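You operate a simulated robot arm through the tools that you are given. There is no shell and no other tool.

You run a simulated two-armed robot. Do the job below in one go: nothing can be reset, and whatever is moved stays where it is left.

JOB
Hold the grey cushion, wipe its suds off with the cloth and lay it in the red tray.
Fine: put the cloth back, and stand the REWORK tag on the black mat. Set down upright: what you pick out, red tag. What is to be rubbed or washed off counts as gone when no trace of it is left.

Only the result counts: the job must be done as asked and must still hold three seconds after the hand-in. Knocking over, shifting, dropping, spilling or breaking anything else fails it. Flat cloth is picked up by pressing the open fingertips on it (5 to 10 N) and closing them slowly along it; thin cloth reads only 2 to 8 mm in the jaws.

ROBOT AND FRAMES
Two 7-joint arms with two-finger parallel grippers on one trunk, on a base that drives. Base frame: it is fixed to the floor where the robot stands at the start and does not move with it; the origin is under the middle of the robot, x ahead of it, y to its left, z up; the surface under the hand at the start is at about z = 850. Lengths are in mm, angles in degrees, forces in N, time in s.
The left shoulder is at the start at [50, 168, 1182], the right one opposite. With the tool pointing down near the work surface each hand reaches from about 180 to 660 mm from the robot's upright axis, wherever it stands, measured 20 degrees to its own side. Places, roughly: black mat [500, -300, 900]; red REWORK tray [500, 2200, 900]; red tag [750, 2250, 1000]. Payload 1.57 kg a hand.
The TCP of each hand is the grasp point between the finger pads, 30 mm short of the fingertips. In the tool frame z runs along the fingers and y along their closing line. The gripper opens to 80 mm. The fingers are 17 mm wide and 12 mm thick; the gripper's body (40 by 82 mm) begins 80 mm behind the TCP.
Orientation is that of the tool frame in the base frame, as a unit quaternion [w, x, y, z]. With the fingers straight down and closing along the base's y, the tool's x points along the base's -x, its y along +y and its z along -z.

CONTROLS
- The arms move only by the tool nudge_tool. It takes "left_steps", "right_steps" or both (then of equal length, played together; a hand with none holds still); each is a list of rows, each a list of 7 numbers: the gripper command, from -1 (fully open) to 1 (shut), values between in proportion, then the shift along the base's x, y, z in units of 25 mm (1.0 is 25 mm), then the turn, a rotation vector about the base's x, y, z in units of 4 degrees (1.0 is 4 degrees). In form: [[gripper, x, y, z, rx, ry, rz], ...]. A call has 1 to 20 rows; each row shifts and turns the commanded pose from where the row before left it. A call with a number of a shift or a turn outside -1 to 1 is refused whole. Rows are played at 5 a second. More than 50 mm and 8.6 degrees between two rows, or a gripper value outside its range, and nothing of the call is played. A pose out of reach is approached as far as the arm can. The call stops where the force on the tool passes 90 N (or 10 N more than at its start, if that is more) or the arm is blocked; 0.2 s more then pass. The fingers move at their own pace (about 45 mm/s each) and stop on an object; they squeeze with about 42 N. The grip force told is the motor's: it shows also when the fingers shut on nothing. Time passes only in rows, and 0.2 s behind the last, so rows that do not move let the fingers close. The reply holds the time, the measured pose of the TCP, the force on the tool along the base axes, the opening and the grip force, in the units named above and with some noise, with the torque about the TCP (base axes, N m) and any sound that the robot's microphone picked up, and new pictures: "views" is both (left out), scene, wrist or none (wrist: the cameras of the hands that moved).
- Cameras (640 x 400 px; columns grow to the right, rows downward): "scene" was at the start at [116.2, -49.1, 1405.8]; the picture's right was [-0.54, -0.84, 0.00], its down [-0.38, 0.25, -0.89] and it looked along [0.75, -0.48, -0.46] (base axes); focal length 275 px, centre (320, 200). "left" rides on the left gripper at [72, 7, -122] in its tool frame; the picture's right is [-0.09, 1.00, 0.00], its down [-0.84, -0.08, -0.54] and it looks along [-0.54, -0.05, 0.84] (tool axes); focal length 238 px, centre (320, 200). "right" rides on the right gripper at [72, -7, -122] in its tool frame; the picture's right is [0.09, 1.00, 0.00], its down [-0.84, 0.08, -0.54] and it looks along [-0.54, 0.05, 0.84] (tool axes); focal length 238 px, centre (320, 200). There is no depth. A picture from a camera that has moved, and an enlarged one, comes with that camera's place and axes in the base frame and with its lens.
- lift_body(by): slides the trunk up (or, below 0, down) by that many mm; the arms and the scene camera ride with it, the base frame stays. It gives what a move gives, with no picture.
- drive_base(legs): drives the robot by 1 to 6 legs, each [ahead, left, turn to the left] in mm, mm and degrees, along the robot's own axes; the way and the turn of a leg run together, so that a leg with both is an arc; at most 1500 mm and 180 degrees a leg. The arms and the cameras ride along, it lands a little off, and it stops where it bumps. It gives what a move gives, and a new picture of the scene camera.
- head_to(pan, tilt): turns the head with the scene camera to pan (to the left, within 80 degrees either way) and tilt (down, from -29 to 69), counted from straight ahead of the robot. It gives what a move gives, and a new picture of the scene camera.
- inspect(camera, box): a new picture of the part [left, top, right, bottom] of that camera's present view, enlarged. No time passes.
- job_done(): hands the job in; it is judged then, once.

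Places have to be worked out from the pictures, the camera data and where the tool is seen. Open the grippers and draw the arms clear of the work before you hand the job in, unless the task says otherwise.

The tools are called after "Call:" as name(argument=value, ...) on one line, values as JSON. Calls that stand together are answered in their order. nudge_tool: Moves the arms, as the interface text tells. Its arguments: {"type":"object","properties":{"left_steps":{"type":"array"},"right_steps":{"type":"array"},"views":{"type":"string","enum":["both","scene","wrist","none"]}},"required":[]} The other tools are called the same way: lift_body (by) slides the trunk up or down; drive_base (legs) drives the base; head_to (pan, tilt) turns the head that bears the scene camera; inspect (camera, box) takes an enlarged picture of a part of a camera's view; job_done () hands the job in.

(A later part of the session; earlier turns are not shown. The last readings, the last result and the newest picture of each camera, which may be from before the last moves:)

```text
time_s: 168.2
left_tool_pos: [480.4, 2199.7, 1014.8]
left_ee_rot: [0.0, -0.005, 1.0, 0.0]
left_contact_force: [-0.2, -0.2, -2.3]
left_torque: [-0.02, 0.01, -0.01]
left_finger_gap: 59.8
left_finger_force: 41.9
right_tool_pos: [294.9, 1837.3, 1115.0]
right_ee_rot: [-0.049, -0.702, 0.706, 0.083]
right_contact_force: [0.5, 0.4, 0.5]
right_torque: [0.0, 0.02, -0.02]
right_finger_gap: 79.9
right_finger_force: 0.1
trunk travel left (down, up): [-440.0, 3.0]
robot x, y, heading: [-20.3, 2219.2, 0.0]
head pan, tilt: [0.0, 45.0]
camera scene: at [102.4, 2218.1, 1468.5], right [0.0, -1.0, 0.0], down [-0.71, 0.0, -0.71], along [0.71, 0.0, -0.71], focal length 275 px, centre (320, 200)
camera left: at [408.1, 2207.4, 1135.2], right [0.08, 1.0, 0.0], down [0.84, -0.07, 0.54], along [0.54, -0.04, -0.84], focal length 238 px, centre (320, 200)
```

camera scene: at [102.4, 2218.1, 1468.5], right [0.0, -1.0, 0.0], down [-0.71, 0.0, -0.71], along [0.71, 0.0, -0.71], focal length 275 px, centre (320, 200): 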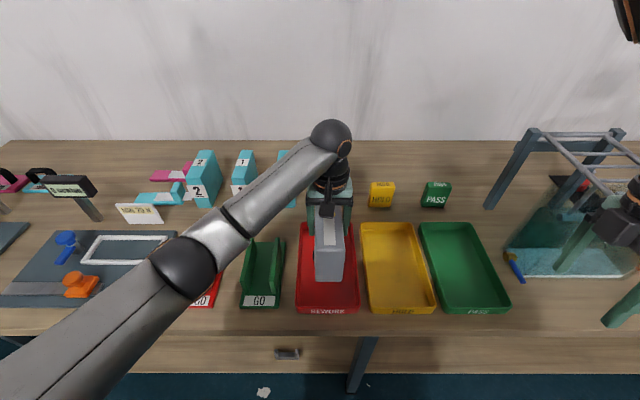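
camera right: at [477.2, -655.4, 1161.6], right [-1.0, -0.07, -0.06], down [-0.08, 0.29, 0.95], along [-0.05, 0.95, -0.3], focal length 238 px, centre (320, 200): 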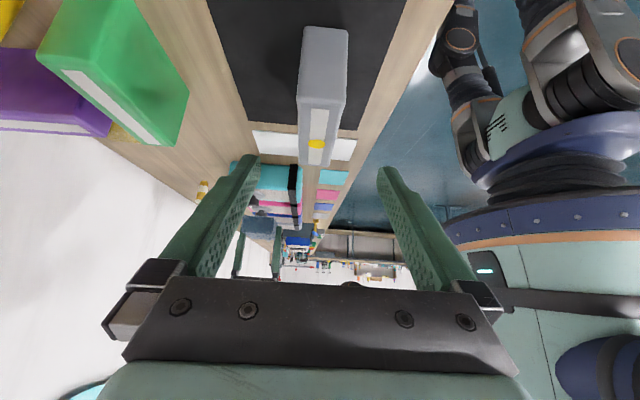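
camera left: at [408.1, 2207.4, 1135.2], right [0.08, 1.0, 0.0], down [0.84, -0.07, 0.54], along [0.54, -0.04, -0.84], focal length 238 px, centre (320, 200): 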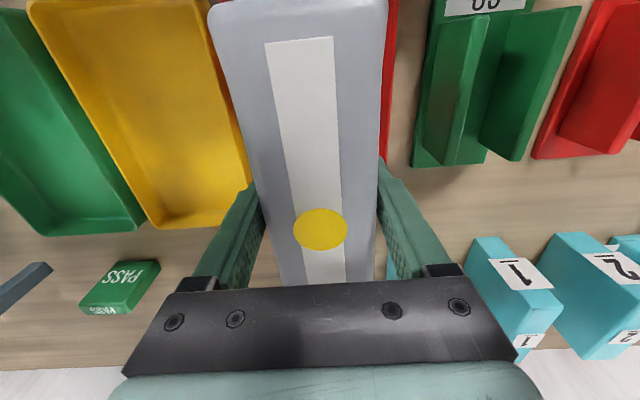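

Aligned. I lower to ≈ 952, then feel for the tray floor.

Call:
nudge_tool(left_steps=[[1, 0, 0, -0.7, 0, 0, 0], [1, 0, 0, -0.7, 0, 0, 0], [1, 0, 0, -0.7, 0, 0, 0], [1, 0, 0, -0.4, 0, 0, 0], [1, 0, 0, 0, 0, 0, 0]], views="scene")

Call:
nudge_tool(left_steps=[[1, 0, 0, -0.12, 0, 0, 0], [1, 0, 0, 0, 0, 0, 0]], views="none")

```text
time_s: 169.4
left_tool_pos: [480.1, 2200.7, 951.0]
left_ee_rot: [0.0, -0.006, 1.0, 0.0]
left_contact_force: [-0.2, 1.0, -2.0]
left_torque: [0.05, 0.0, 0.05]
left_finger_gap: 59.6
left_finger_force: 42.4
right_tool_pos: [294.6, 1838.8, 1114.2]
right_ee_rot: [-0.049, -0.702, 0.705, 0.084]
right_contact_force: [0.0, -0.7, 0.9]
right_torque: [0.01, 0.0, -0.02]
right_finger_gap: 80.1
right_finger_force: 0.1
trunk travel left (down, up): [-440.0, 3.0]
robot x, y, heading: [-19.9, 2215.6, -0.1]
head pan, tilt: [0.0, 45.0]
camera scene: at [102.3, 2218.3, 1468.5], right [0.0, -1.0, 0.0], down [-0.71, 0.0, -0.71], along [0.71, 0.0, -0.71], focal length 275 px, centre (320, 200)
```

scene: 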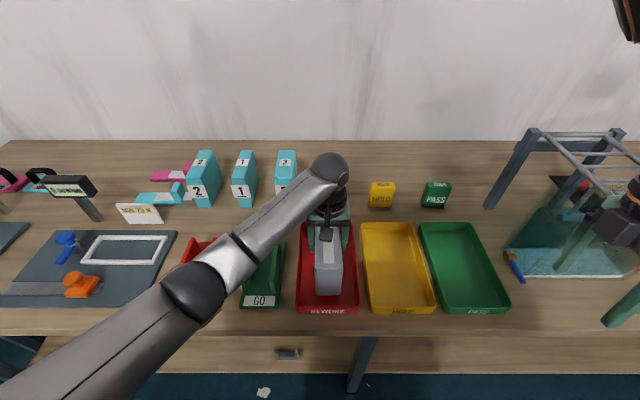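

```text
time_s: 170.1
left_tool_pos: [480.7, 2201.1, 948.4]
left_ee_rot: [0.0, -0.005, 1.0, 0.0]
left_contact_force: [0.3, 0.8, -2.5]
left_torque: [-0.01, 0.0, -0.03]
left_finger_gap: 59.6
left_finger_force: 42.0
right_tool_pos: [294.5, 1836.6, 1115.3]
right_ee_rot: [-0.05, -0.702, 0.706, 0.084]
right_contact_force: [-0.3, 0.1, -0.7]
right_torque: [-0.02, -0.01, 0.01]
right_finger_gap: 80.0
right_finger_force: 0.1
trunk travel left (down, up): [-440.0, 3.0]
robot x, y, heading: [-18.0, 2216.3, -0.1]
head pan, tilt: [0.0, 45.0]
```

Not touching yet; down a little more.

Call:
nudge_tool(left_steps=[[1, 0, 0, -0.1, 0, 0, 0], [1, 0, 0, 0, 0, 0, 0]], views="none")

Call:
nudge_tool(left_steps=[[1, 0, 0, -0.1, 0, 0, 0], [1, 0, 0, 0, 0, 0, 0]], views="none")

```text
time_s: 170.7
left_tool_pos: [480.3, 2200.3, 946.2]
left_ee_rot: [0.0, -0.006, 1.0, 0.0]
left_contact_force: [-0.8, 0.0, -2.7]
left_torque: [0.0, -0.02, 0.06]
left_finger_gap: 59.8
left_finger_force: 42.3
right_tool_pos: [294.6, 1838.4, 1114.6]
right_ee_rot: [-0.049, -0.703, 0.704, 0.084]
right_contact_force: [0.3, 0.7, 0.2]
right_torque: [0.01, -0.02, 0.05]
right_finger_gap: 80.0
right_finger_force: 0.0
trunk travel left (down, up): [-440.0, 3.0]
robot x, y, heading: [-17.8, 2218.6, 0.0]
head pan, tilt: [0.0, 45.0]
```

```text
time_s: 171.2
left_tool_pos: [480.9, 2202.0, 944.4]
left_ee_rot: [0.0, -0.005, 1.0, 0.0]
left_contact_force: [-1.0, 0.2, -2.1]
left_torque: [-0.01, 0.0, 0.0]
left_finger_gap: 59.5
left_finger_force: 42.0
right_tool_pos: [294.8, 1837.5, 1116.4]
right_ee_rot: [-0.049, -0.702, 0.706, 0.085]
right_contact_force: [0.2, -0.3, 0.3]
right_torque: [0.0, 0.0, -0.03]
right_finger_gap: 79.9
right_finger_force: 0.0
trunk travel left (down, up): [-440.0, 3.0]
robot x, y, heading: [-18.5, 2215.6, 0.3]
head pan, tilt: [0.0, 45.0]
```

Call:
nudge_tool(left_steps=[[1, 0, 0, -0.06, 0, 0, 0], [1, 0, 0, 0, 0, 0, 0]], views="none")

Call:
nudge_tool(left_steps=[[1, 0, 0, -0.06, 0, 0, 0], [1, 0, 0, 0, 0, 0, 0]], views="none")

```text
time_s: 171.8
left_tool_pos: [481.4, 2201.1, 943.4]
left_ee_rot: [0.0, -0.006, 1.0, -0.001]
left_contact_force: [1.8, 0.7, 9.1]
left_torque: [0.21, 0.75, -0.08]
left_finger_gap: 59.5
left_finger_force: 42.2
right_tool_pos: [293.9, 1838.2, 1116.0]
right_ee_rot: [-0.048, -0.702, 0.706, 0.083]
right_contact_force: [-1.0, 0.8, 0.0]
right_torque: [0.01, -0.03, 0.01]
right_finger_gap: 80.1
right_finger_force: 0.0
trunk travel left (down, up): [-440.0, 3.0]
robot x, y, heading: [-21.6, 2221.4, 0.4]
head pan, tilt: [0.0, 45.0]
```

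```text
time_s: 172.4
left_tool_pos: [480.0, 2199.7, 942.5]
left_ee_rot: [0.003, -0.005, 1.0, -0.001]
left_contact_force: [2.5, 2.4, 23.1]
left_torque: [0.37, 1.07, -0.12]
left_finger_gap: 59.7
left_finger_force: 41.9
right_tool_pos: [294.2, 1838.8, 1115.8]
right_ee_rot: [-0.049, -0.702, 0.705, 0.083]
right_contact_force: [0.6, 0.0, 0.4]
right_torque: [-0.02, 0.04, -0.02]
right_finger_gap: 79.9
right_finger_force: 0.0
trunk travel left (down, up): [-440.0, 3.0]
robot x, y, heading: [-14.4, 2217.4, 0.1]
head pan, tilt: [0.0, 45.0]
```

It rests on the tray floor (z 943). I ease the press, open, and rise straight up.

Call:
nudge_tool(left_steps=[[1, 0, 0, 0.06, 0, 0, 0], [0.6, 0, 0, 0, 0, 0, 0], [0.2, 0, 0, 0, 0, 0, 0], [-0.3, 0, 0, 0, 0, 0, 0], [-1, 0, 0, 0, 0, 0, 0], [-1, 0, 0, 0, 0, 0, 0], [-1, 0, 0, 0.5, 0, 0, 0], [-1, 0, 0, 0.8, 0, 0, 0], [-1, 0, 0, 0.8, 0, 0, 0], [-1, 0, 0, 0.8, 0, 0, 0], [-1, 0, 0, 0.8, 0, 0, 0], [-1, 0, 0, 0.8, 0, 0, 0]], views="both")

```text
time_s: 175.1
left_tool_pos: [479.5, 2202.7, 1054.1]
left_ee_rot: [0.0, -0.005, 1.0, 0.0]
left_contact_force: [-0.6, -0.2, -0.8]
left_torque: [-0.02, -0.01, -0.02]
left_finger_gap: 80.2
left_finger_force: 0.1
right_tool_pos: [295.3, 1837.2, 1115.7]
right_ee_rot: [-0.049, -0.702, 0.705, 0.084]
right_contact_force: [0.1, 0.0, 0.0]
right_torque: [-0.01, 0.01, 0.04]
right_finger_gap: 80.0
right_finger_force: 0.0
trunk travel left (down, up): [-440.0, 3.0]
robot x, y, heading: [-19.4, 2220.3, 0.3]
head pan, tilt: [0.0, 45.0]
camera scene: at [102.0, 2218.3, 1468.5], right [0.0, -1.0, 0.0], down [-0.71, 0.0, -0.71], along [0.71, 0.0, -0.71], focal length 275 px, centre (320, 200)
camera left: at [407.5, 2208.2, 1176.3], right [0.08, 1.0, 0.0], down [0.84, -0.07, 0.54], along [0.54, -0.04, -0.84], focal length 238 px, centre (320, 200)
```

scene: 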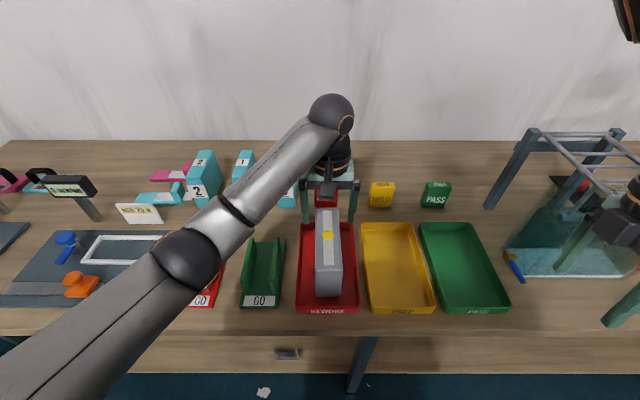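
left: 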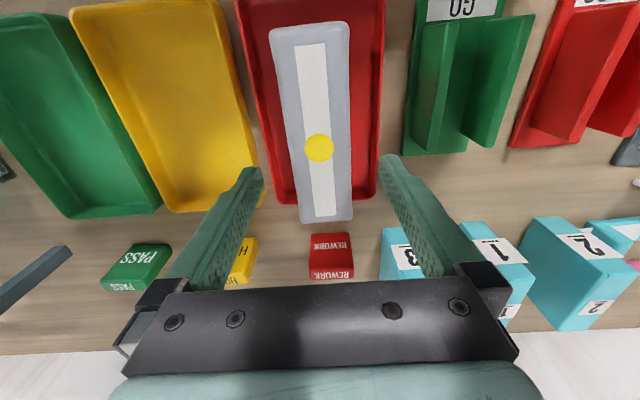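

The cushion stands clean in the red tray. Now I zoom at the REWORK tag for its exact place.

Call:
inspect(camera="left", box=[270, 210, 390, 290])

Call:
inspect(camera="scene", box=[280, 160, 400, 330])

```text
5.00 times, centred on (330, 250) of left
camera zoom: at [407.5, 2208.2, 1176.3], right [0.08, 1.0, 0.0], down [0.84, -0.07, 0.54], along [0.54, -0.04, -0.84], focal length 1192 px, centre (270, -50)
```

zoom: 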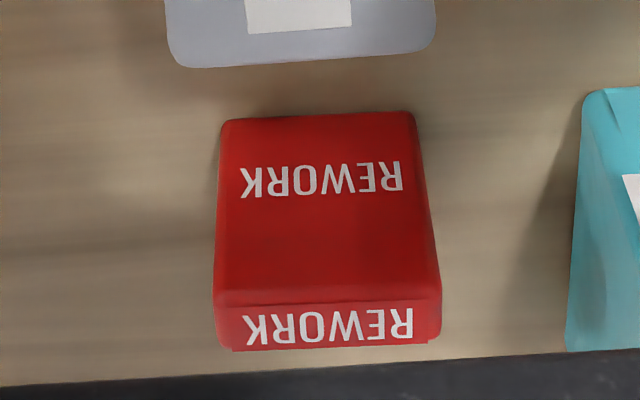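

```text
2.35 times, centred on (340, 245) of scene
camera zoom: at [102.0, 2218.3, 1468.5], right [0.0, -1.0, 0.0], down [-0.71, 0.0, -0.71], along [0.71, 0.0, -0.71], focal length 648 px, centre (273, 94)
```

zoom: 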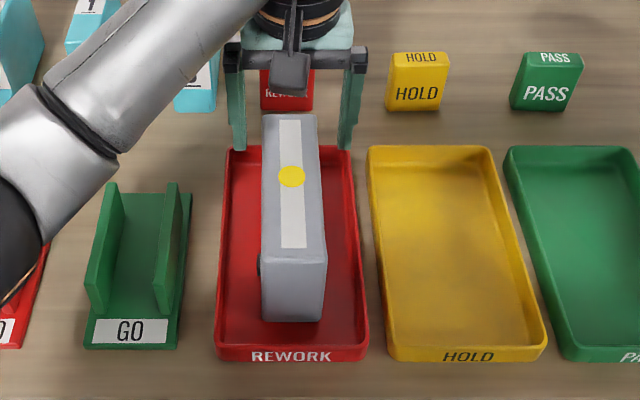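

The tag is at x 689–713, y 2170–2238, top z ≈ 931. I turn the left hand to close along x again, raising a bit above the cushion.

Call:
nudge_tool(left_steps=[[-1, 0, 0, 0.2, 0, 0, -1], [-1, 0, 0, 0.2, 0, 0, -1], [-1, 0, 0, 0.2, 0, 0, -1], [-1, 0, 0, 0.2, 0, 0, -1], [-1, 0, 0, 0.2, 0, 0, -1], [-1, 0, 0, 0.2, 0, 0, -1], [-1, 0, 0, 0.2, 0, 0, -1], [-1, 0, 0, 0.2, 0, 0, -1], [-1, 0, 0, 0.2, 0, 0, -1], [-1, 0, 0, 0.2, 0, 0, -1], [-1, 0, 0, 0, 0, 0, -1], [-1, 0, 0, 0, 0, 0, -1], [-1, 0, 0, 0, 0, 0, -1], [-1, 0, 0, 0, 0, 0, -1], [-1, 0, 0, 0, 0, 0, -1], [-1, 0, 0, 0, 0, 0, -1], [-1, 0, 0, 0, 0, 0, -1], [-1, 0, 0, 0, 0, 0, -1], [-1, 0, 0, 0, 0, 0, -1], [-1, 0, 0, 0, 0, 0, -1]], views="none")

Call:
nudge_tool(left_steps=[[-1, 0, 0, 0, 0, 0, -1], [-1, 0, 0, 0, 0, 0, -1], [-1, 0, 0, 0, 0, 0, -0.4]], views="wrist")

Call:
drive_base(legs=[[110, 0, 0]])

```text
time_s: 179.2
left_tool_pos: [480.4, 2201.9, 1104.7]
left_ee_rot: [0.0, 0.64, 0.769, 0.0]
left_contact_force: [0.1, -0.8, -0.2]
left_torque: [0.01, 0.06, -0.02]
left_finger_gap: 79.9
left_finger_force: 0.0
right_tool_pos: [294.6, 1838.2, 1115.1]
right_ee_rot: [-0.049, -0.703, 0.705, 0.084]
right_contact_force: [0.6, -0.7, -0.3]
right_torque: [-0.01, 0.04, -0.01]
right_finger_gap: 80.2
right_finger_force: 0.0
trunk travel left (down, up): [-440.0, 3.0]
robot x, y, heading: [-17.6, 2218.1, 0.1]
head pan, tilt: [0.0, 45.0]
```

```text
time_s: 180.1
left_tool_pos: [479.9, 2201.2, 1103.3]
left_ee_rot: [0.0, 0.701, 0.713, -0.001]
left_contact_force: [-0.8, 0.2, 0.5]
left_torque: [-0.01, 0.01, -0.01]
left_finger_gap: 80.1
left_finger_force: 0.0
right_tool_pos: [295.0, 1837.7, 1115.5]
right_ee_rot: [-0.049, -0.702, 0.705, 0.084]
right_contact_force: [0.0, 0.0, 0.1]
right_torque: [0.02, 0.01, 0.01]
right_finger_gap: 80.0
right_finger_force: 0.0
trunk travel left (down, up): [-440.0, 3.0]
robot x, y, heading: [-17.1, 2216.4, -0.0]
head pan, tilt: [0.0, 45.0]
camera left: at [485.3, 2273.6, 1225.9], right [1.0, -0.08, 0.0], down [-0.06, -0.84, 0.54], along [-0.04, -0.54, -0.84], focal length 238 px, centre (320, 200)
```

left: 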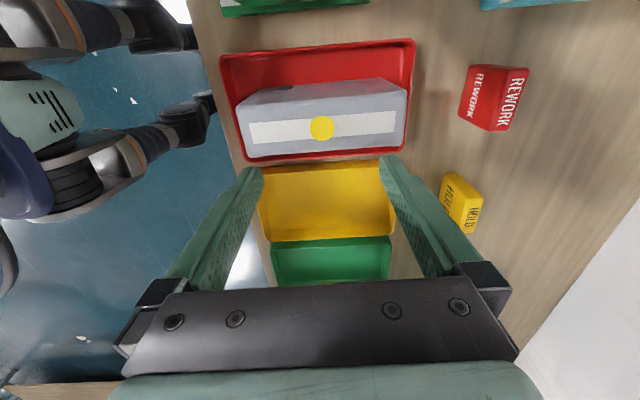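

```text
time_s: 181.2
left_tool_pos: [589.6, 2201.1, 1104.7]
left_ee_rot: [0.0, 0.701, 0.713, 0.0]
left_contact_force: [0.0, -0.4, 0.2]
left_torque: [-0.01, 0.01, 0.02]
left_finger_gap: 80.1
left_finger_force: 0.0
right_tool_pos: [404.6, 1838.7, 1115.4]
right_ee_rot: [-0.049, -0.701, 0.706, 0.084]
right_contact_force: [-0.3, -0.6, -0.2]
right_torque: [0.01, 0.01, 0.01]
right_finger_gap: 79.9
right_finger_force: 0.2
trunk travel left (down, up): [-440.0, 3.0]
robot x, y, heading: [88.9, 2219.4, -0.0]
head pan, tilt: [0.0, 45.0]
camera scene: at [212.3, 2218.5, 1468.5], right [0.0, -1.0, 0.0], down [-0.71, 0.0, -0.71], along [0.71, 0.0, -0.71], focal length 275 px, centre (320, 200)
```

scene: 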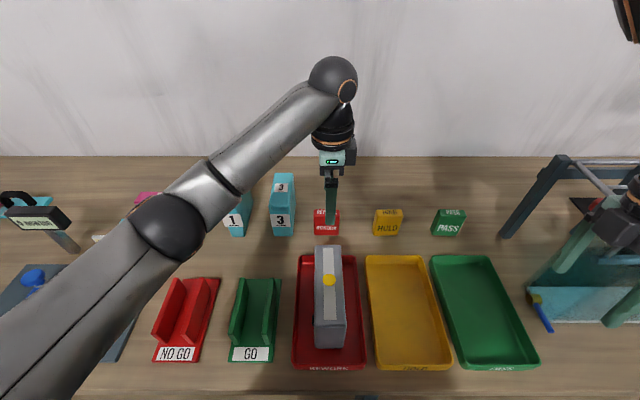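

All clear. I lower the trunk by 80 mm for low reach, then move the left hand above the tag.

Call:
lift_body(by=-80)

Call:
nudge_tool(left_steps=[[-1, 0.75, 0.02, 0, 0, 0, 0], [-1, 0.75, 0.02, 0, 0, 0, 0], [-1, 0.75, 0.02, 0, 0, 0, 0], [-1, 0.75, 0.02, 0, 0, 0, 0], [-1, 0.75, 0.02, 0, 0, 0, 0], [-1, 0.75, 0.02, 0, 0, 0, 0], [-1, 0, 0, -0.6, 0, 0, 0], [-1, 0, 0, -0.6, 0, 0, 0]], views="both")

```text
time_s: 182.4
left_tool_pos: [590.6, 2200.5, 1023.3]
left_ee_rot: [0.0, 0.701, 0.713, -0.001]
left_contact_force: [-0.1, -0.2, 0.3]
left_torque: [0.01, 0.0, 0.04]
left_finger_gap: 80.3
left_finger_force: 0.1
right_tool_pos: [402.7, 1839.4, 1034.3]
right_ee_rot: [-0.048, -0.703, 0.705, 0.082]
right_contact_force: [-0.6, 0.9, -0.8]
right_torque: [0.01, 0.07, 0.02]
right_finger_gap: 80.1
right_finger_force: 0.1
trunk travel left (down, up): [-360.0, 83.0]
robot x, y, heading: [91.3, 2219.1, -0.2]
head pan, tilt: [0.0, 45.0]
```

```text
time_s: 184.2
left_tool_pos: [666.7, 2211.1, 993.2]
left_ee_rot: [0.0, 0.7, 0.714, 0.0]
left_contact_force: [-0.5, 0.1, -0.2]
left_torque: [0.0, -0.01, -0.01]
left_finger_gap: 79.9
left_finger_force: 0.0
left hand out of reach, approached as far as the arm can: row 5, 6
right_tool_pos: [403.2, 1838.1, 1034.2]
right_ee_rot: [-0.049, -0.701, 0.706, 0.084]
right_contact_force: [-0.1, 1.0, 0.0]
right_torque: [0.03, 0.03, -0.02]
right_finger_gap: 80.0
right_finger_force: 0.1
trunk travel left (down, up): [-360.0, 83.0]
robot x, y, heading: [87.9, 2213.5, 0.3]
head pan, tilt: [0.0, 45.0]
camera scene: at [211.4, 2218.4, 1388.6], right [0.0, -1.0, 0.0], down [-0.71, 0.0, -0.71], along [0.71, 0.0, -0.71], focal length 275 px, centre (320, 200)
camera left: at [672.6, 2283.6, 1114.2], right [1.0, -0.08, 0.0], down [-0.06, -0.84, 0.54], along [-0.04, -0.54, -0.84], focal length 238 px, centre (320, 200)
```

scene: 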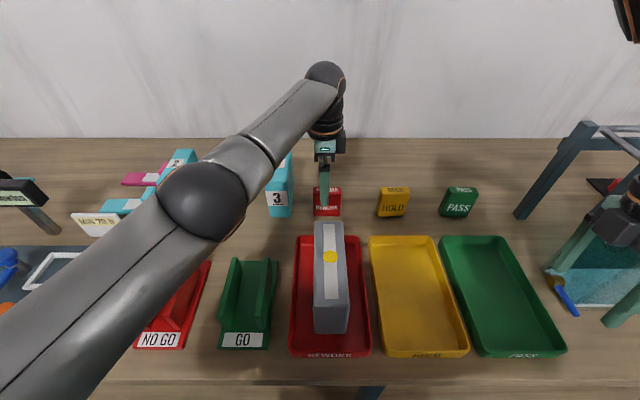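
left: 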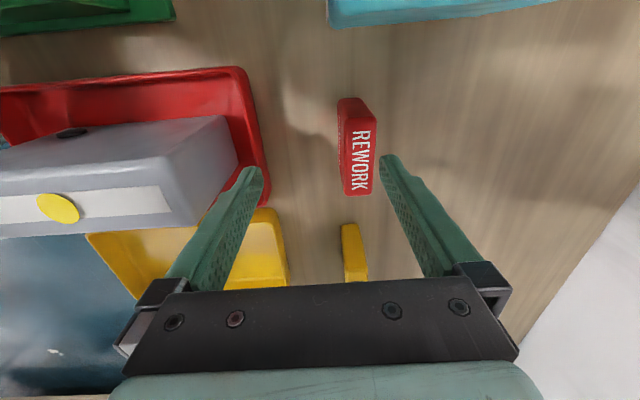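

The left hand is ~35 mm short because it is too far inward. I nudge the right hand inward for clearance from the cage, pull the left back, and shift the base right 55 mm and forward 20 mm.

Call:
nudge_tool(left_steps=[[-1, -0.4, 0.5, 0.5, 0, 0, 0], [-1, -0.4, 0.5, 0.5, 0, 0, 0], [-1, -0.4, 0.5, 0.5, 0, 0, 0]], right_steps=[[-1, 0, 0.5, 0, 0, 0, 0], [-1, 0, 0.5, 0, 0, 0, 0], [-1, 0, 0, 0, 0, 0, 0]], views="none")

Call:
drive_base(legs=[[0, -55, 0], [20, 0, 0]])

```text
time_s: 185.0
left_tool_pos: [637.8, 2247.4, 1030.4]
left_ee_rot: [0.0, 0.702, 0.712, 0.0]
left_contact_force: [-0.5, 0.9, -0.3]
left_torque: [0.03, 0.02, 0.0]
left_finger_gap: 80.4
left_finger_force: 0.0
right_tool_pos: [402.8, 1863.0, 1033.9]
right_ee_rot: [-0.047, -0.701, 0.707, 0.084]
right_contact_force: [-0.6, 0.1, -1.0]
right_torque: [0.01, -0.02, 0.01]
right_finger_gap: 80.0
right_finger_force: 0.0
trunk travel left (down, up): [-360.0, 83.0]
robot x, y, heading: [92.4, 2217.2, -0.1]
head pan, tilt: [0.0, 45.0]
```

```text
time_s: 186.4
left_tool_pos: [636.2, 2196.0, 1030.3]
left_ee_rot: [0.0, 0.7, 0.714, -0.001]
left_contact_force: [-0.1, -0.4, 0.1]
left_torque: [-0.01, -0.02, -0.02]
left_finger_gap: 79.8
left_finger_force: 0.1
right_tool_pos: [401.5, 1808.0, 1034.3]
right_ee_rot: [-0.047, -0.702, 0.706, 0.086]
right_contact_force: [0.4, -0.5, 0.4]
right_torque: [-0.02, -0.02, -0.01]
right_finger_gap: 80.2
right_finger_force: 0.1
trunk travel left (down, up): [-360.0, 83.0]
robot x, y, heading: [87.1, 2164.1, 0.3]
head pan, tilt: [0.0, 45.0]
stopped in leg 1: the robot was blocked; the commanded pose is now the measured one
camera scene: at [209.2, 2164.5, 1388.5], right [0.0, -1.0, 0.0], down [-0.71, 0.0, -0.71], along [0.71, 0.0, -0.71], focal length 275 px, centre (320, 200)
```

scene: 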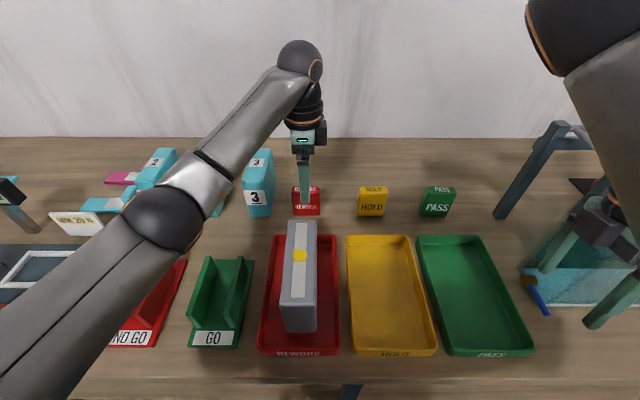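

The base stopped right at the end of the sideways leg (≈ y 2164), probably touching a table leg. I check the right hand's surroundings near the tank.

Call:
inspect(camera="right", box=[0, 0, 640, 400])

Call:
inspect(camera="left", box=[0, 0, 640, 400])

```text
1.00 times, centred on (320, 200) of right (not enlarged: the box is as wide or as high as the picture)
camera zoom: at [429.8, 1730.2, 1148.2], right [-0.98, -0.09, 0.18], down [0.04, 0.81, 0.59], along [-0.2, 0.59, -0.79], focal length 238 px, centre (320, 200)
```

zoom: 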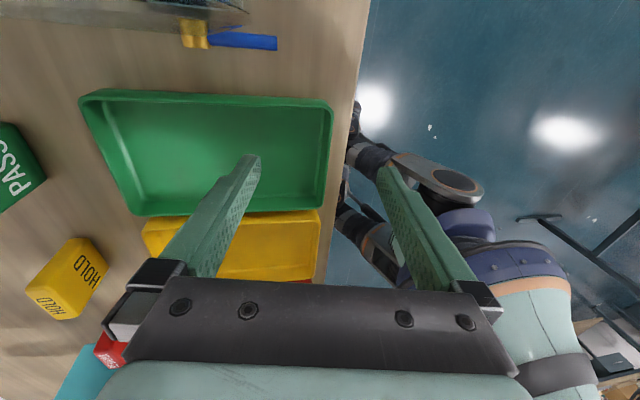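

```text
1.00 times, centred on (320, 200) of left (not enlarged: the box is as wide or as high as the picture)
camera zoom: at [641.1, 2268.1, 1151.7], right [1.0, -0.07, 0.0], down [-0.06, -0.84, 0.54], along [-0.04, -0.54, -0.84], focal length 238 px, centre (320, 200)
```

zoom: 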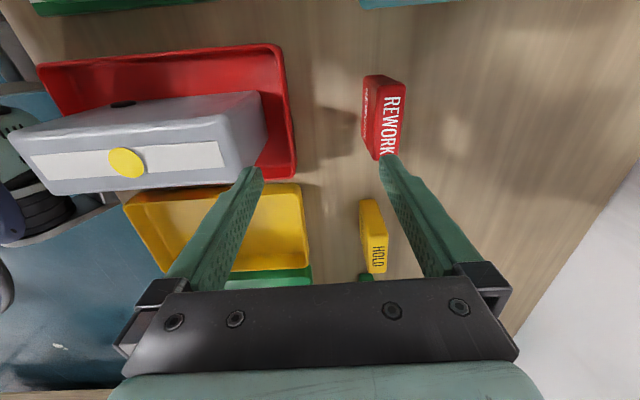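

Nothing was disturbed. I try the 22 mm forward move.

Call:
drive_base(legs=[[22, 0, 0]])

Call:
nudge_tool(left_steps=[[-1, 0.6, 0.1, -0.2, 0, 0, 0], [-1, 0.6, 0.1, -0.2, 0, 0, 0], [-1, 0.6, 0.1, -0.2, 0, 0, 0]], views="wrist")

```text
time_s: 187.1
left_tool_pos: [636.0, 2195.0, 1029.9]
left_ee_rot: [0.0, 0.7, 0.714, -0.001]
left_contact_force: [0.0, -0.4, 0.4]
left_torque: [-0.02, -0.01, -0.01]
left_finger_gap: 79.7
left_finger_force: 0.1
right_tool_pos: [400.8, 1808.2, 1033.4]
right_ee_rot: [-0.047, -0.701, 0.706, 0.086]
right_contact_force: [0.5, 0.7, 0.5]
right_torque: [-0.02, 0.0, 0.01]
right_finger_gap: 80.0
right_finger_force: 0.0
trunk travel left (down, up): [-360.0, 83.0]
robot x, y, heading: [90.6, 2164.6, 0.2]
head pan, tilt: [0.0, 45.0]
stopped in leg 1: the robot was blocked; the commanded pose is now the measured one
camera scene: at [209.2, 2164.6, 1388.6], right [0.0, -1.0, 0.0], down [-0.71, 0.0, -0.71], along [0.71, 0.0, -0.71], focal length 275 px, centre (320, 200)
```

scene: 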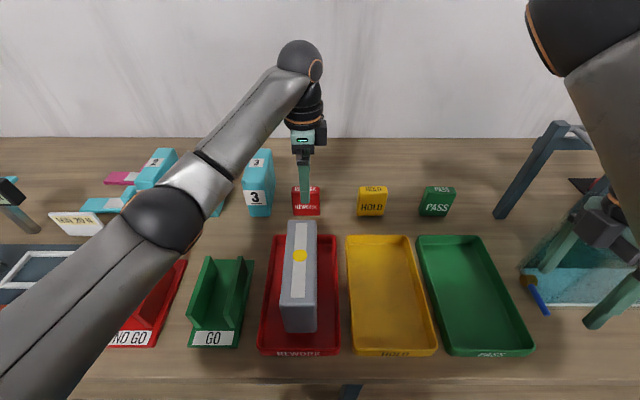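

```text
time_s: 187.9
left_tool_pos: [680.6, 2202.2, 1015.7]
left_ee_rot: [0.0, 0.701, 0.713, 0.001]
left_contact_force: [0.1, -0.1, -0.2]
left_torque: [-0.01, 0.0, 0.02]
left_finger_gap: 80.4
left_finger_force: 0.1
right_tool_pos: [401.6, 1808.9, 1034.2]
right_ee_rot: [-0.046, -0.701, 0.706, 0.086]
right_contact_force: [-1.5, 0.2, -0.1]
right_torque: [0.01, 0.02, 0.01]
right_finger_gap: 79.9
right_finger_force: 0.0
trunk travel left (down, up): [-360.0, 83.0]
robot x, y, heading: [87.1, 2165.3, -0.1]
head pan, tilt: [0.0, 45.0]
camera left: at [685.7, 2275.3, 1136.9], right [1.0, -0.07, 0.0], down [-0.06, -0.84, 0.54], along [-0.04, -0.54, -0.84], focal length 238 px, centre (320, 200)
```

left: 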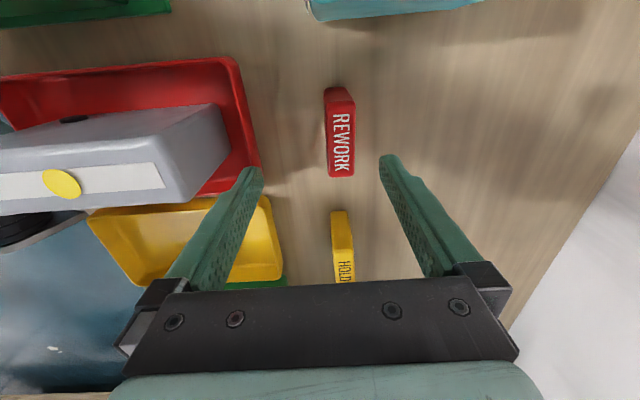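

Reachable: tag centre ≈ (700,2203). I move the remaining 20 mm and lower partway.

Call:
nudge_tool(left_steps=[[-1, 0.4, 0.02, -0.5, 0, 0, 0.15], [-1, 0.4, 0.02, -0.5, 0, 0, 0], [-1, 0, 0, -0.6, 0, 0, 0], [-1, 0, 0, -0.6, 0, 0, 0]], views="both")

```text
time_s: 188.9
left_tool_pos: [688.0, 2211.2, 957.0]
left_ee_rot: [0.0, 0.697, 0.717, 0.0]
left_contact_force: [0.1, -0.2, -0.1]
left_torque: [-0.01, 0.01, -0.01]
left_finger_gap: 79.9
left_finger_force: 0.1
left hand out of reach, approached as far as the arm can: row 1, 2
right_tool_pos: [401.9, 1808.5, 1034.4]
right_ee_rot: [-0.047, -0.7, 0.707, 0.086]
right_contact_force: [0.5, 0.5, -0.1]
right_torque: [0.02, -0.03, 0.02]
right_finger_gap: 80.1
right_finger_force: 0.0
trunk travel left (down, up): [-360.0, 83.0]
robot x, y, heading: [87.8, 2162.3, -0.1]
head pan, tilt: [0.0, 45.0]
camera scene: at [209.3, 2164.6, 1388.5], right [0.0, -1.0, 0.0], down [-0.71, 0.0, -0.71], along [0.71, 0.0, -0.71], focal length 275 px, centre (320, 200)
camera left: at [691.7, 2283.4, 1079.8], right [1.0, -0.06, 0.0], down [-0.05, -0.84, 0.54], along [-0.03, -0.54, -0.84], focal length 238 px, centre (320, 200)
```

scene: 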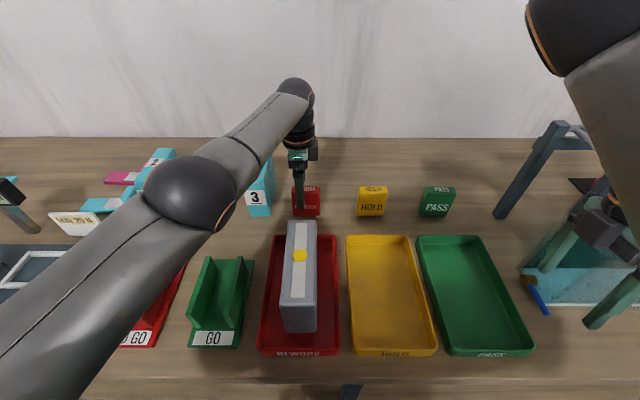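
left: 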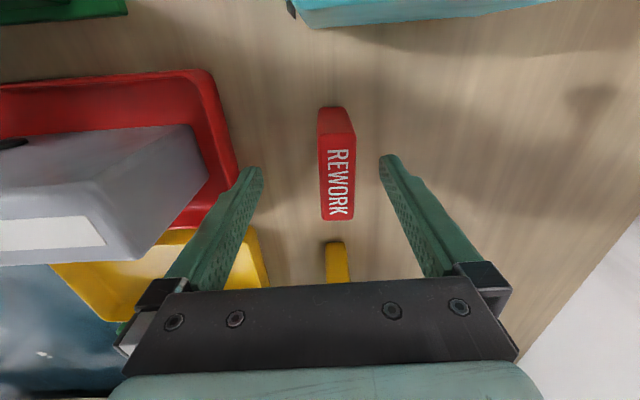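

Now that the hand is lower, I try the last 12 mm in x and -8 mm in y again.

Call:
nudge_tool(left_steps=[[-1, 0.25, -0.16, -0.3, 0, 0, 0], [-1, 0.25, -0.16, -0.3, 0, 0, 0]], views="none")

```text
time_s: 189.5
left_tool_pos: [686.3, 2207.5, 944.9]
left_ee_rot: [0.0, 0.697, 0.717, 0.0]
left_contact_force: [0.5, -0.1, -0.6]
left_torque: [0.04, 0.03, 0.0]
left_finger_gap: 80.1
left_finger_force: 0.0
left hand out of reach, approached as far as the arm can: row 1, 2
right_tool_pos: [401.2, 1808.4, 1034.0]
right_ee_rot: [-0.047, -0.701, 0.707, 0.086]
right_contact_force: [-0.8, 0.7, -0.3]
right_torque: [-0.01, -0.03, 0.0]
right_finger_gap: 80.1
right_finger_force: 0.1
trunk travel left (down, up): [-360.0, 83.0]
robot x, y, heading: [91.4, 2163.5, 0.1]
head pan, tilt: [0.0, 45.0]
```

The arm is at full stretch, and the base seems blocked at x ≈ 88 here. I look to the right to see whether the right hand is touching the cage.

Call:
head_to(pan=-60, tilt=35)

```text
time_s: 190.8
left_tool_pos: [685.5, 2208.1, 944.1]
left_ee_rot: [0.0, 0.697, 0.718, -0.001]
left_contact_force: [0.5, -0.7, -0.6]
left_torque: [0.01, 0.03, 0.0]
left_finger_gap: 80.1
left_finger_force: 0.1
right_tool_pos: [401.9, 1808.5, 1032.2]
right_ee_rot: [-0.047, -0.701, 0.707, 0.085]
right_contact_force: [0.0, -1.6, -0.9]
right_torque: [-0.01, -0.03, 0.0]
right_finger_gap: 79.6
right_finger_force: 0.0
trunk travel left (down, up): [-360.0, 83.0]
robot x, y, heading: [88.9, 2165.2, 0.3]
head pan, tilt: [-60.0, 35.0]
camera scene: at [172.2, 2088.2, 1403.4], right [-0.86, -0.5, 0.0], down [-0.29, 0.5, -0.82], along [0.41, -0.71, -0.57], focal length 275 px, centre (320, 200)
```

scene: 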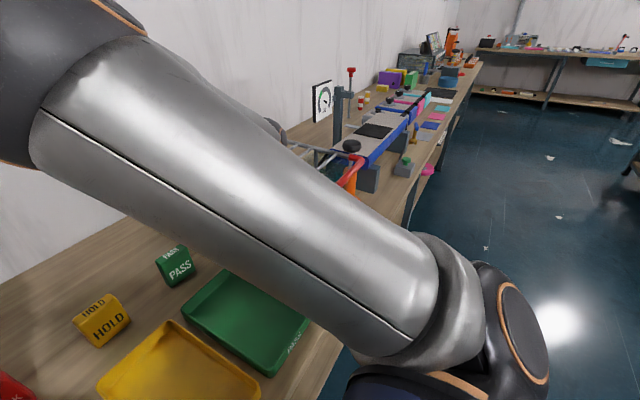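

The view is hidden by the arm. To be safe I raise the left hand, back the base off 150 mm, and lift the right hand high (as at the start) before re-approaching further to the right.

Call:
nudge_tool(left_steps=[[-1, -0.1, 0.2, 0.9, 0, 0, 0], [-1, -0.1, 0.2, 0.9, 0, 0, 0], [-1, -0.1, 0, 0.9, 0, 0, 0], [-1, -0.1, 0, 0.9, 0, 0, 0], [-1, -0.1, 0, 0.6, 0, 0, 0]], views="none")

Call:
drive_base(legs=[[-160, 0, 0]])

Call:
nudge_tool(right_steps=[[-1, 0, -0.4, 0.9, 0, 0, -1], [-1, 0, -0.4, 0.9, 0, 0, -1], [-1, 0, -0.4, 0.9, 0, 0, -1], [-1, 0, -0.4, 0.9, 0, 0, -1], [-1, 0, -0.4, 0.9, 0, 0, -1], [-1, 0, -0.4, 0.9, 0, 0, -1], [-1, 0, -0.4, 0.9, 0, 0, -1], [-1, 0, -0.4, 0.9, 0, 0, -1], [-1, 0, -0.4, 0.9, 0, 0, -1], [-1, 0, -0.4, 0.9, 0, 0, -1]], views="scene")

```text
time_s: 192.0
left_tool_pos: [683.4, 2213.6, 1051.1]
left_ee_rot: [-0.001, 0.696, 0.718, 0.0]
left_contact_force: [0.3, 0.0, -0.4]
left_torque: [0.0, -0.02, -0.01]
left_finger_gap: 79.8
left_finger_force: 0.1
left hand out of reach, approached as far as the arm can: row 1, 2, 4
right_tool_pos: [400.4, 1809.0, 1033.2]
right_ee_rot: [-0.047, -0.701, 0.707, 0.086]
right_contact_force: [0.4, -0.6, 0.4]
right_torque: [0.01, 0.0, -0.02]
right_finger_gap: 80.1
right_finger_force: 0.1
trunk travel left (down, up): [-360.0, 83.0]
robot x, y, heading: [89.7, 2163.9, -0.0]
head pan, tilt: [-60.0, 35.0]
```

```text
time_s: 193.4
left_tool_pos: [525.7, 2212.8, 1051.2]
left_ee_rot: [0.0, 0.697, 0.717, -0.001]
left_contact_force: [-0.1, -0.2, 0.6]
left_torque: [-0.01, 0.01, -0.02]
left_finger_gap: 80.2
left_finger_force: 0.1
right_tool_pos: [243.4, 1807.9, 1033.2]
right_ee_rot: [-0.046, -0.701, 0.707, 0.086]
right_contact_force: [0.2, 0.6, 0.2]
right_torque: [0.0, -0.02, 0.0]
right_finger_gap: 79.9
right_finger_force: 0.2
trunk travel left (down, up): [-360.0, 83.0]
robot x, y, heading: [-71.8, 2165.0, 0.1]
head pan, tilt: [-60.0, 35.0]
camera scene: at [14.2, 2087.5, 1403.5], right [-0.86, -0.5, 0.0], down [-0.29, 0.5, -0.82], along [0.41, -0.71, -0.57], focal length 275 px, centre (320, 200)
```

scene: 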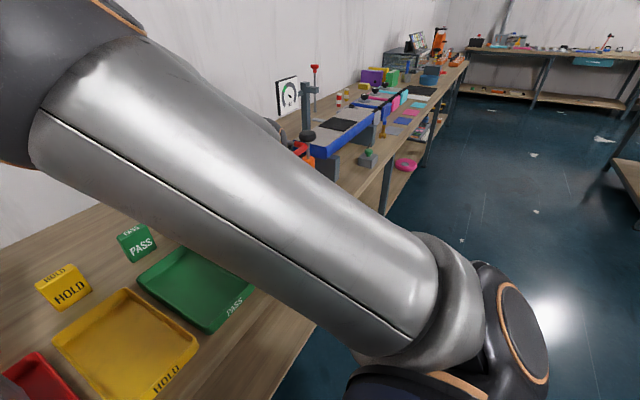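

```text
time_s: 195.6
left_tool_pos: [526.5, 2212.1, 1050.5]
left_ee_rot: [-0.001, 0.696, 0.718, -0.001]
left_contact_force: [0.2, -0.1, -0.6]
left_torque: [0.02, 0.01, 0.0]
left_finger_gap: 80.2
left_finger_force: 0.0
right_tool_pos: [244.0, 1707.9, 1260.0]
right_ee_rot: [-0.014, -0.416, 0.904, 0.096]
right_contact_force: [0.5, -1.1, -0.3]
right_torque: [0.02, -0.02, -0.01]
right_finger_gap: 79.8
right_finger_force: 0.1
trunk travel left (down, up): [-360.0, 83.0]
robot x, y, heading: [-68.0, 2162.1, 0.2]
head pan, tilt: [-60.0, 35.0]
camera scene: at [14.5, 2087.4, 1403.4], right [-0.86, -0.5, 0.0], down [-0.29, 0.5, -0.82], along [0.41, -0.71, -0.57], focal length 275 px, centre (320, 200)
```

scene: 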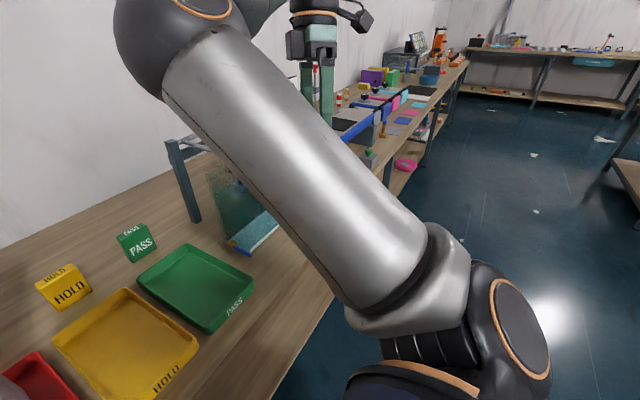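

The right hand is now high and clear of the cage. I shift right 65 mm, then forward ~160 mm.

Call:
drive_base(legs=[[0, -65, 0], [175, 0, 0]])

Call:
head_to(pan=0, tilt=45)

```text
time_s: 197.9
left_tool_pos: [675.8, 2149.5, 1051.4]
left_ee_rot: [0.0, 0.697, 0.717, 0.0]
left_contact_force: [0.1, -0.9, 0.6]
left_torque: [0.03, 0.02, 0.02]
left_finger_gap: 79.9
left_finger_force: 0.0
right_tool_pos: [393.9, 1644.0, 1257.4]
right_ee_rot: [-0.015, -0.417, 0.904, 0.097]
right_contact_force: [-0.3, -0.1, 1.5]
right_torque: [0.03, -0.08, -0.03]
right_finger_gap: 80.0
right_finger_force: 0.0
trunk travel left (down, up): [-360.0, 83.0]
robot x, y, heading: [81.8, 2099.0, -0.1]
head pan, tilt: [-60.0, 35.0]
stopped in leg 2: the robot was blocked; the commanded pose is now the measured one
camera scene: at [163.3, 2023.1, 1403.5], right [-0.86, -0.5, 0.0], down [-0.29, 0.5, -0.82], along [0.41, -0.71, -0.57], focal length 275 px, centre (320, 200)
```

scene: 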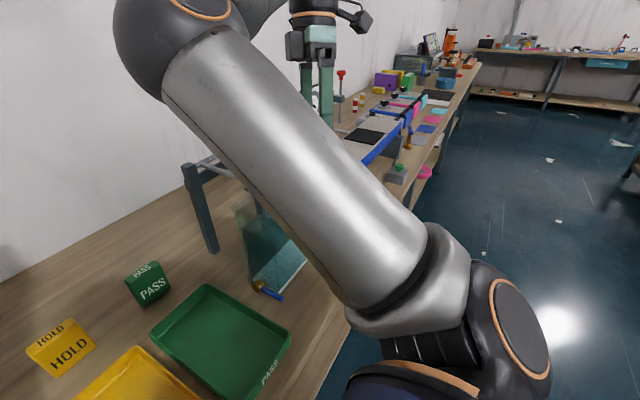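

```text
time_s: 199.2
left_tool_pos: [676.5, 2148.9, 1050.4]
left_ee_rot: [-0.001, 0.697, 0.717, -0.001]
left_contact_force: [0.1, 0.1, -0.1]
left_torque: [-0.04, -0.01, 0.0]
left_finger_gap: 80.2
left_finger_force: 0.1
right_tool_pos: [395.1, 1644.2, 1258.0]
right_ee_rot: [-0.016, -0.417, 0.903, 0.097]
right_contact_force: [0.8, 0.4, -0.1]
right_torque: [0.02, 0.01, 0.0]
right_finger_gap: 80.1
right_finger_force: 0.1
trunk travel left (down, up): [-360.0, 83.0]
robot x, y, heading: [78.8, 2097.4, 0.4]
head pan, tilt: [0.0, 45.0]
camera scene: at [202.1, 2099.5, 1388.6], right [0.0, -1.0, 0.0], down [-0.71, 0.0, -0.71], along [0.71, 0.0, -0.71], focal length 275 px, centre (320, 200)
```

scene: 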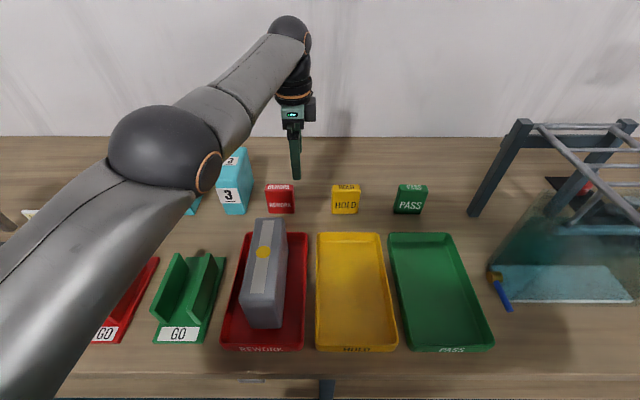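

Here the base is blocked at x ≈ 80, leaving the tag right at full stretch. Turning the base 8° to the right brings the left shoulder ~20 mm forward, so I do that.

Call:
drive_base(legs=[[-15, 0, 0], [0, 0, -9], [12, 0, 0]])

```text
time_s: 201.0
left_tool_pos: [675.2, 2053.4, 1049.9]
left_ee_rot: [0.0, 0.751, 0.66, -0.001]
left_contact_force: [-0.3, 0.1, 0.2]
left_torque: [-0.01, 0.02, -0.01]
left_finger_gap: 79.6
left_finger_force: 0.0
right_tool_pos: [318.6, 1598.3, 1258.7]
right_ee_rot: [-0.009, -0.346, 0.933, 0.098]
right_contact_force: [0.3, 0.9, -0.1]
right_torque: [0.01, 0.02, -0.01]
right_finger_gap: 79.9
right_finger_force: 0.0
trunk travel left (down, up): [-360.0, 83.0]
robot x, y, heading: [76.6, 2092.6, -8.3]
head pan, tilt: [0.0, 45.0]
camera scene: at [198.1, 2078.6, 1388.5], right [-0.15, -0.99, 0.0], down [-0.7, 0.11, -0.71], along [0.7, -0.11, -0.71], focal length 275 px, centre (320, 200)
```

scene: 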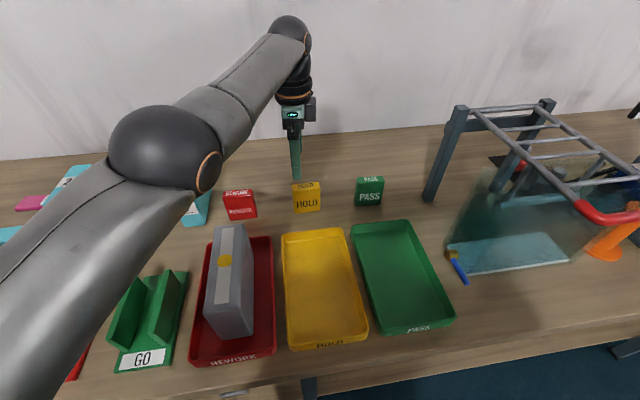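

Now the tag is ≈ 550 mm from the left shoulder. I bring the hand over it, squaring it up by +7.3°.

Call:
nudge_tool(left_steps=[[-1, 0, 0.85, 0, 0, 0, 0.3], [-1, 0, 0.85, 0, 0, 0, 0.3], [-1, 0, 0.85, 0, 0, 0, 0.3], [-1, 0, 0.85, 0, 0, 0, 0.3], [-1, 0, 0.85, 0, 0, 0, 0.3], [-1, 0.3, 0.85, -0.5, 0, 0, 0.3], [-1, 0.3, 0.85, -0.7, 0, 0, 0.03], [-1, 0.4, 0, -0.8, 0, 0, 0]], views="both")

```text
time_s: 202.8
left_tool_pos: [729.6, 2188.4, 1003.1]
left_ee_rot: [-0.001, 0.707, 0.707, 0.0]
left_contact_force: [0.3, 0.6, 0.4]
left_torque: [-0.01, 0.0, -0.04]
left_finger_gap: 80.3
left_finger_force: 0.0
left hand out of reach, approached as far as the arm can: row 1, 2, 3, 4, 5, 8
right_tool_pos: [316.1, 1598.1, 1258.8]
right_ee_rot: [-0.008, -0.345, 0.933, 0.097]
right_contact_force: [-1.1, 0.6, -0.4]
right_torque: [0.01, 0.02, 0.0]
right_finger_gap: 79.9
right_finger_force: 0.1
trunk travel left (down, up): [-360.0, 83.0]
robot x, y, heading: [79.8, 2095.4, -8.8]
head pan, tilt: [0.0, 45.0]
camera scene: at [197.7, 2078.6, 1388.6], right [-0.15, -0.99, 0.0], down [-0.7, 0.11, -0.71], along [0.7, -0.11, -0.71], focal length 275 px, centre (320, 200)
camera left: at [735.1, 2262.0, 1126.3], right [1.0, -0.09, 0.0], down [-0.08, -0.84, 0.54], along [-0.05, -0.54, -0.84], focal length 238 px, centre (320, 200)
```

scene: 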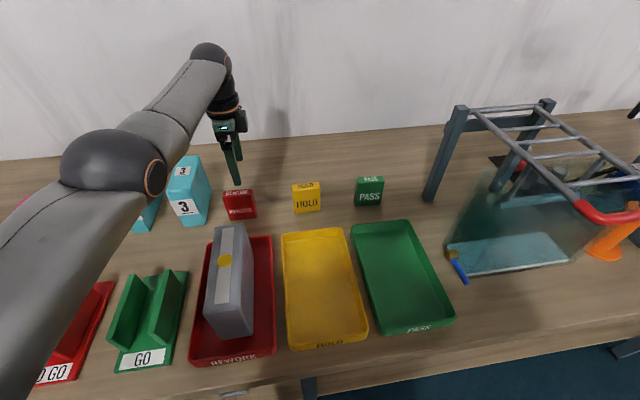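
left: 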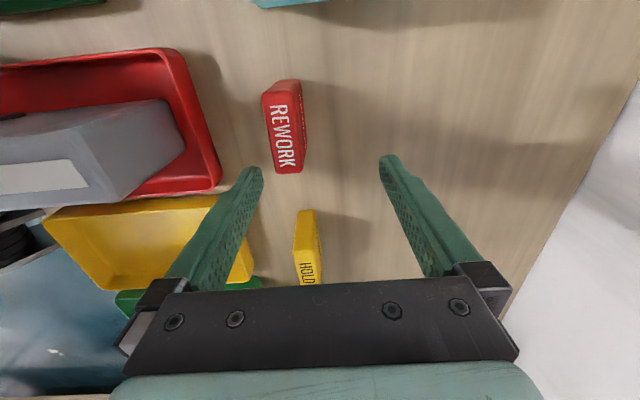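

Reach is fine now (hand at (730,2188)). I correct to (700,2203) and check.

Call:
nudge_tool(left_steps=[[-1, -0.6, 0.3, -0.2, 0, 0, 0], [-1, -0.58, 0.3, -0.3, 0, 0, 0], [-1, 0, 0, -0.4, 0, 0, 0]], views="wrist")

```text
time_s: 203.6
left_tool_pos: [729.7, 2193.1, 989.4]
left_ee_rot: [-0.001, 0.706, 0.708, -0.002]
left_contact_force: [0.4, -0.3, 0.1]
left_torque: [-0.01, -0.04, -0.02]
left_finger_gap: 80.0
left_finger_force: 0.0
left hand out of reach, approached as far as the arm can: row 1, 2
right_tool_pos: [318.9, 1598.3, 1258.7]
right_ee_rot: [-0.008, -0.345, 0.933, 0.099]
right_contact_force: [-0.2, 0.1, 0.2]
right_torque: [-0.01, 0.0, 0.03]
right_finger_gap: 79.5
right_finger_force: 0.2
trunk travel left (down, up): [-360.0, 83.0]
robot x, y, heading: [78.8, 2091.5, -9.2]
head pan, tilt: [0.0, 45.0]
camera left: at [735.4, 2265.6, 1110.1], right [1.0, -0.09, 0.0], down [-0.07, -0.84, 0.54], along [-0.05, -0.54, -0.84], focal length 238 px, centre (320, 200)
```

left: 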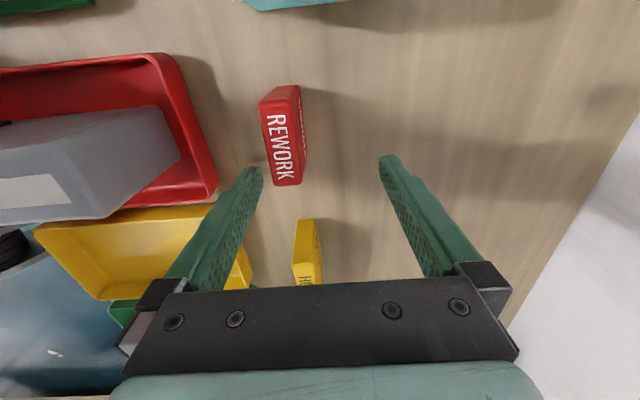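

It's stuck near the straight-arm pose; I pull back more strongly in x.

Call:
nudge_tool(left_steps=[[-1, -1, 0, 0, 0, 0, 0], [-1, -1, 0, 0, 0, 0, 0]], views="none")

```text
time_s: 204.2
left_tool_pos: [726.4, 2181.0, 990.1]
left_ee_rot: [-0.003, 0.707, 0.707, -0.001]
left_contact_force: [0.3, -0.5, 0.2]
left_torque: [0.01, -0.01, 0.03]
left_finger_gap: 80.0
left_finger_force: 0.0
left hand out of reach, approached as far as the arm can: row 1, 2
right_tool_pos: [317.1, 1597.2, 1257.8]
right_ee_rot: [-0.009, -0.345, 0.933, 0.098]
right_contact_force: [-0.3, -0.2, 0.1]
right_torque: [0.03, 0.0, -0.01]
right_finger_gap: 80.1
right_finger_force: 0.1
trunk travel left (down, up): [-360.0, 83.0]
robot x, y, heading: [78.2, 2096.3, -8.8]
head pan, tilt: [0.0, 45.0]
```

The arm is straight (singular), so it resists moving inward. I raise it first, then command a longer pull-back so it can bend.

Call:
nudge_tool(left_steps=[[-1, -0.2, 0, 0.8, 0, 0, 0], [-1, -0.2, 0, 0.8, 0, 0, 0], [-1, -0.5, 0, 0.5, 0, 0, 0], [-1, -0.8, 0, 0, 0, 0, 0], [-1, -0.8, 0, 0, 0, 0, 0], [-1, 0, 0, 0, 0, 0, 0]], views="wrist")

```text
time_s: 205.6
left_tool_pos: [721.1, 2173.4, 1046.8]
left_ee_rot: [-0.001, 0.706, 0.708, -0.001]
left_contact_force: [0.1, 0.4, 0.5]
left_torque: [0.02, 0.03, 0.02]
left_finger_gap: 80.1
left_finger_force: 0.0
left hand out of reach, approached as far as the arm can: row 1, 2, 3, 4, 5
right_tool_pos: [317.2, 1598.0, 1258.4]
right_ee_rot: [-0.007, -0.345, 0.934, 0.097]
right_contact_force: [-0.4, 0.5, 0.7]
right_torque: [0.0, 0.03, 0.0]
right_finger_gap: 80.2
right_finger_force: 0.1
trunk travel left (down, up): [-360.0, 83.0]
robot x, y, heading: [80.0, 2096.1, -8.8]
head pan, tilt: [0.0, 45.0]
camera left: at [726.6, 2245.2, 1168.4], right [1.0, -0.09, 0.0], down [-0.07, -0.84, 0.54], along [-0.05, -0.54, -0.84], focal length 238 px, centre (320, 200)
```

left: 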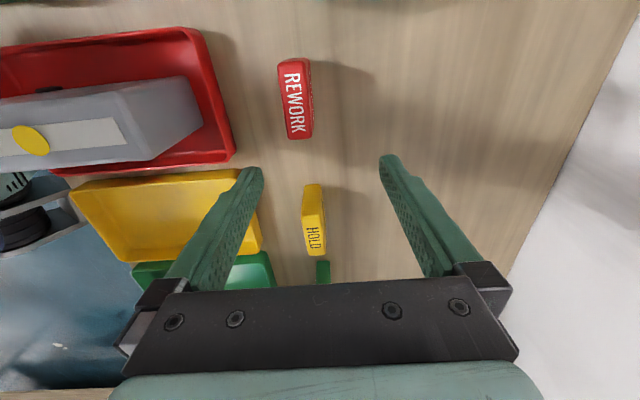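

I'm at a safe height, so I command a long pull-back (250 mm) to force the elbow to bend.

Call:
nudge_tool(left_steps=[[-1, -1, 0, 0.1, 0, 0, 0], [-1, -1, 0, 0.1, 0, 0, 0], [-1, -1, 0, 0.1, 0, 0, 0], [-1, -1, 0, 0, 0, 0, 0], [-1, -1, 0, 0, 0, 0, 0], [-1, -1, 0, 0, 0, 0, 0]], views="scene")

```text
time_s: 207.0
left_tool_pos: [704.6, 2132.5, 1072.7]
left_ee_rot: [-0.002, 0.707, 0.708, 0.0]
left_contact_force: [0.2, 0.1, 0.2]
left_torque: [0.01, -0.02, 0.0]
left_finger_gap: 80.1
left_finger_force: 0.2
left hand out of reach, approached as far as the arm can: row 1, 2, 3, 4, 5, 6
right_tool_pos: [317.0, 1598.8, 1258.7]
right_ee_rot: [-0.008, -0.346, 0.933, 0.098]
right_contact_force: [0.3, 0.2, 0.0]
right_torque: [-0.05, -0.01, -0.01]
right_finger_gap: 80.3
right_finger_force: 0.0
trunk travel left (down, up): [-360.0, 83.0]
robot x, y, heading: [81.4, 2097.1, -8.7]
head pan, tilt: [0.0, 45.0]
camera scene: at [197.4, 2078.4, 1388.6], right [-0.15, -0.99, 0.0], down [-0.7, 0.11, -0.71], along [0.7, -0.11, -0.71], focal length 275 px, centre (320, 200)
```

scene: 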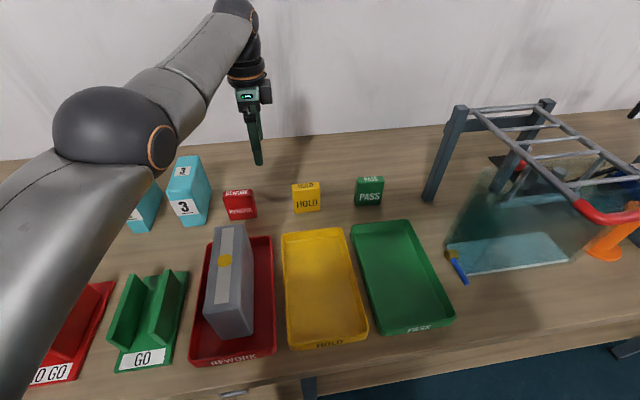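

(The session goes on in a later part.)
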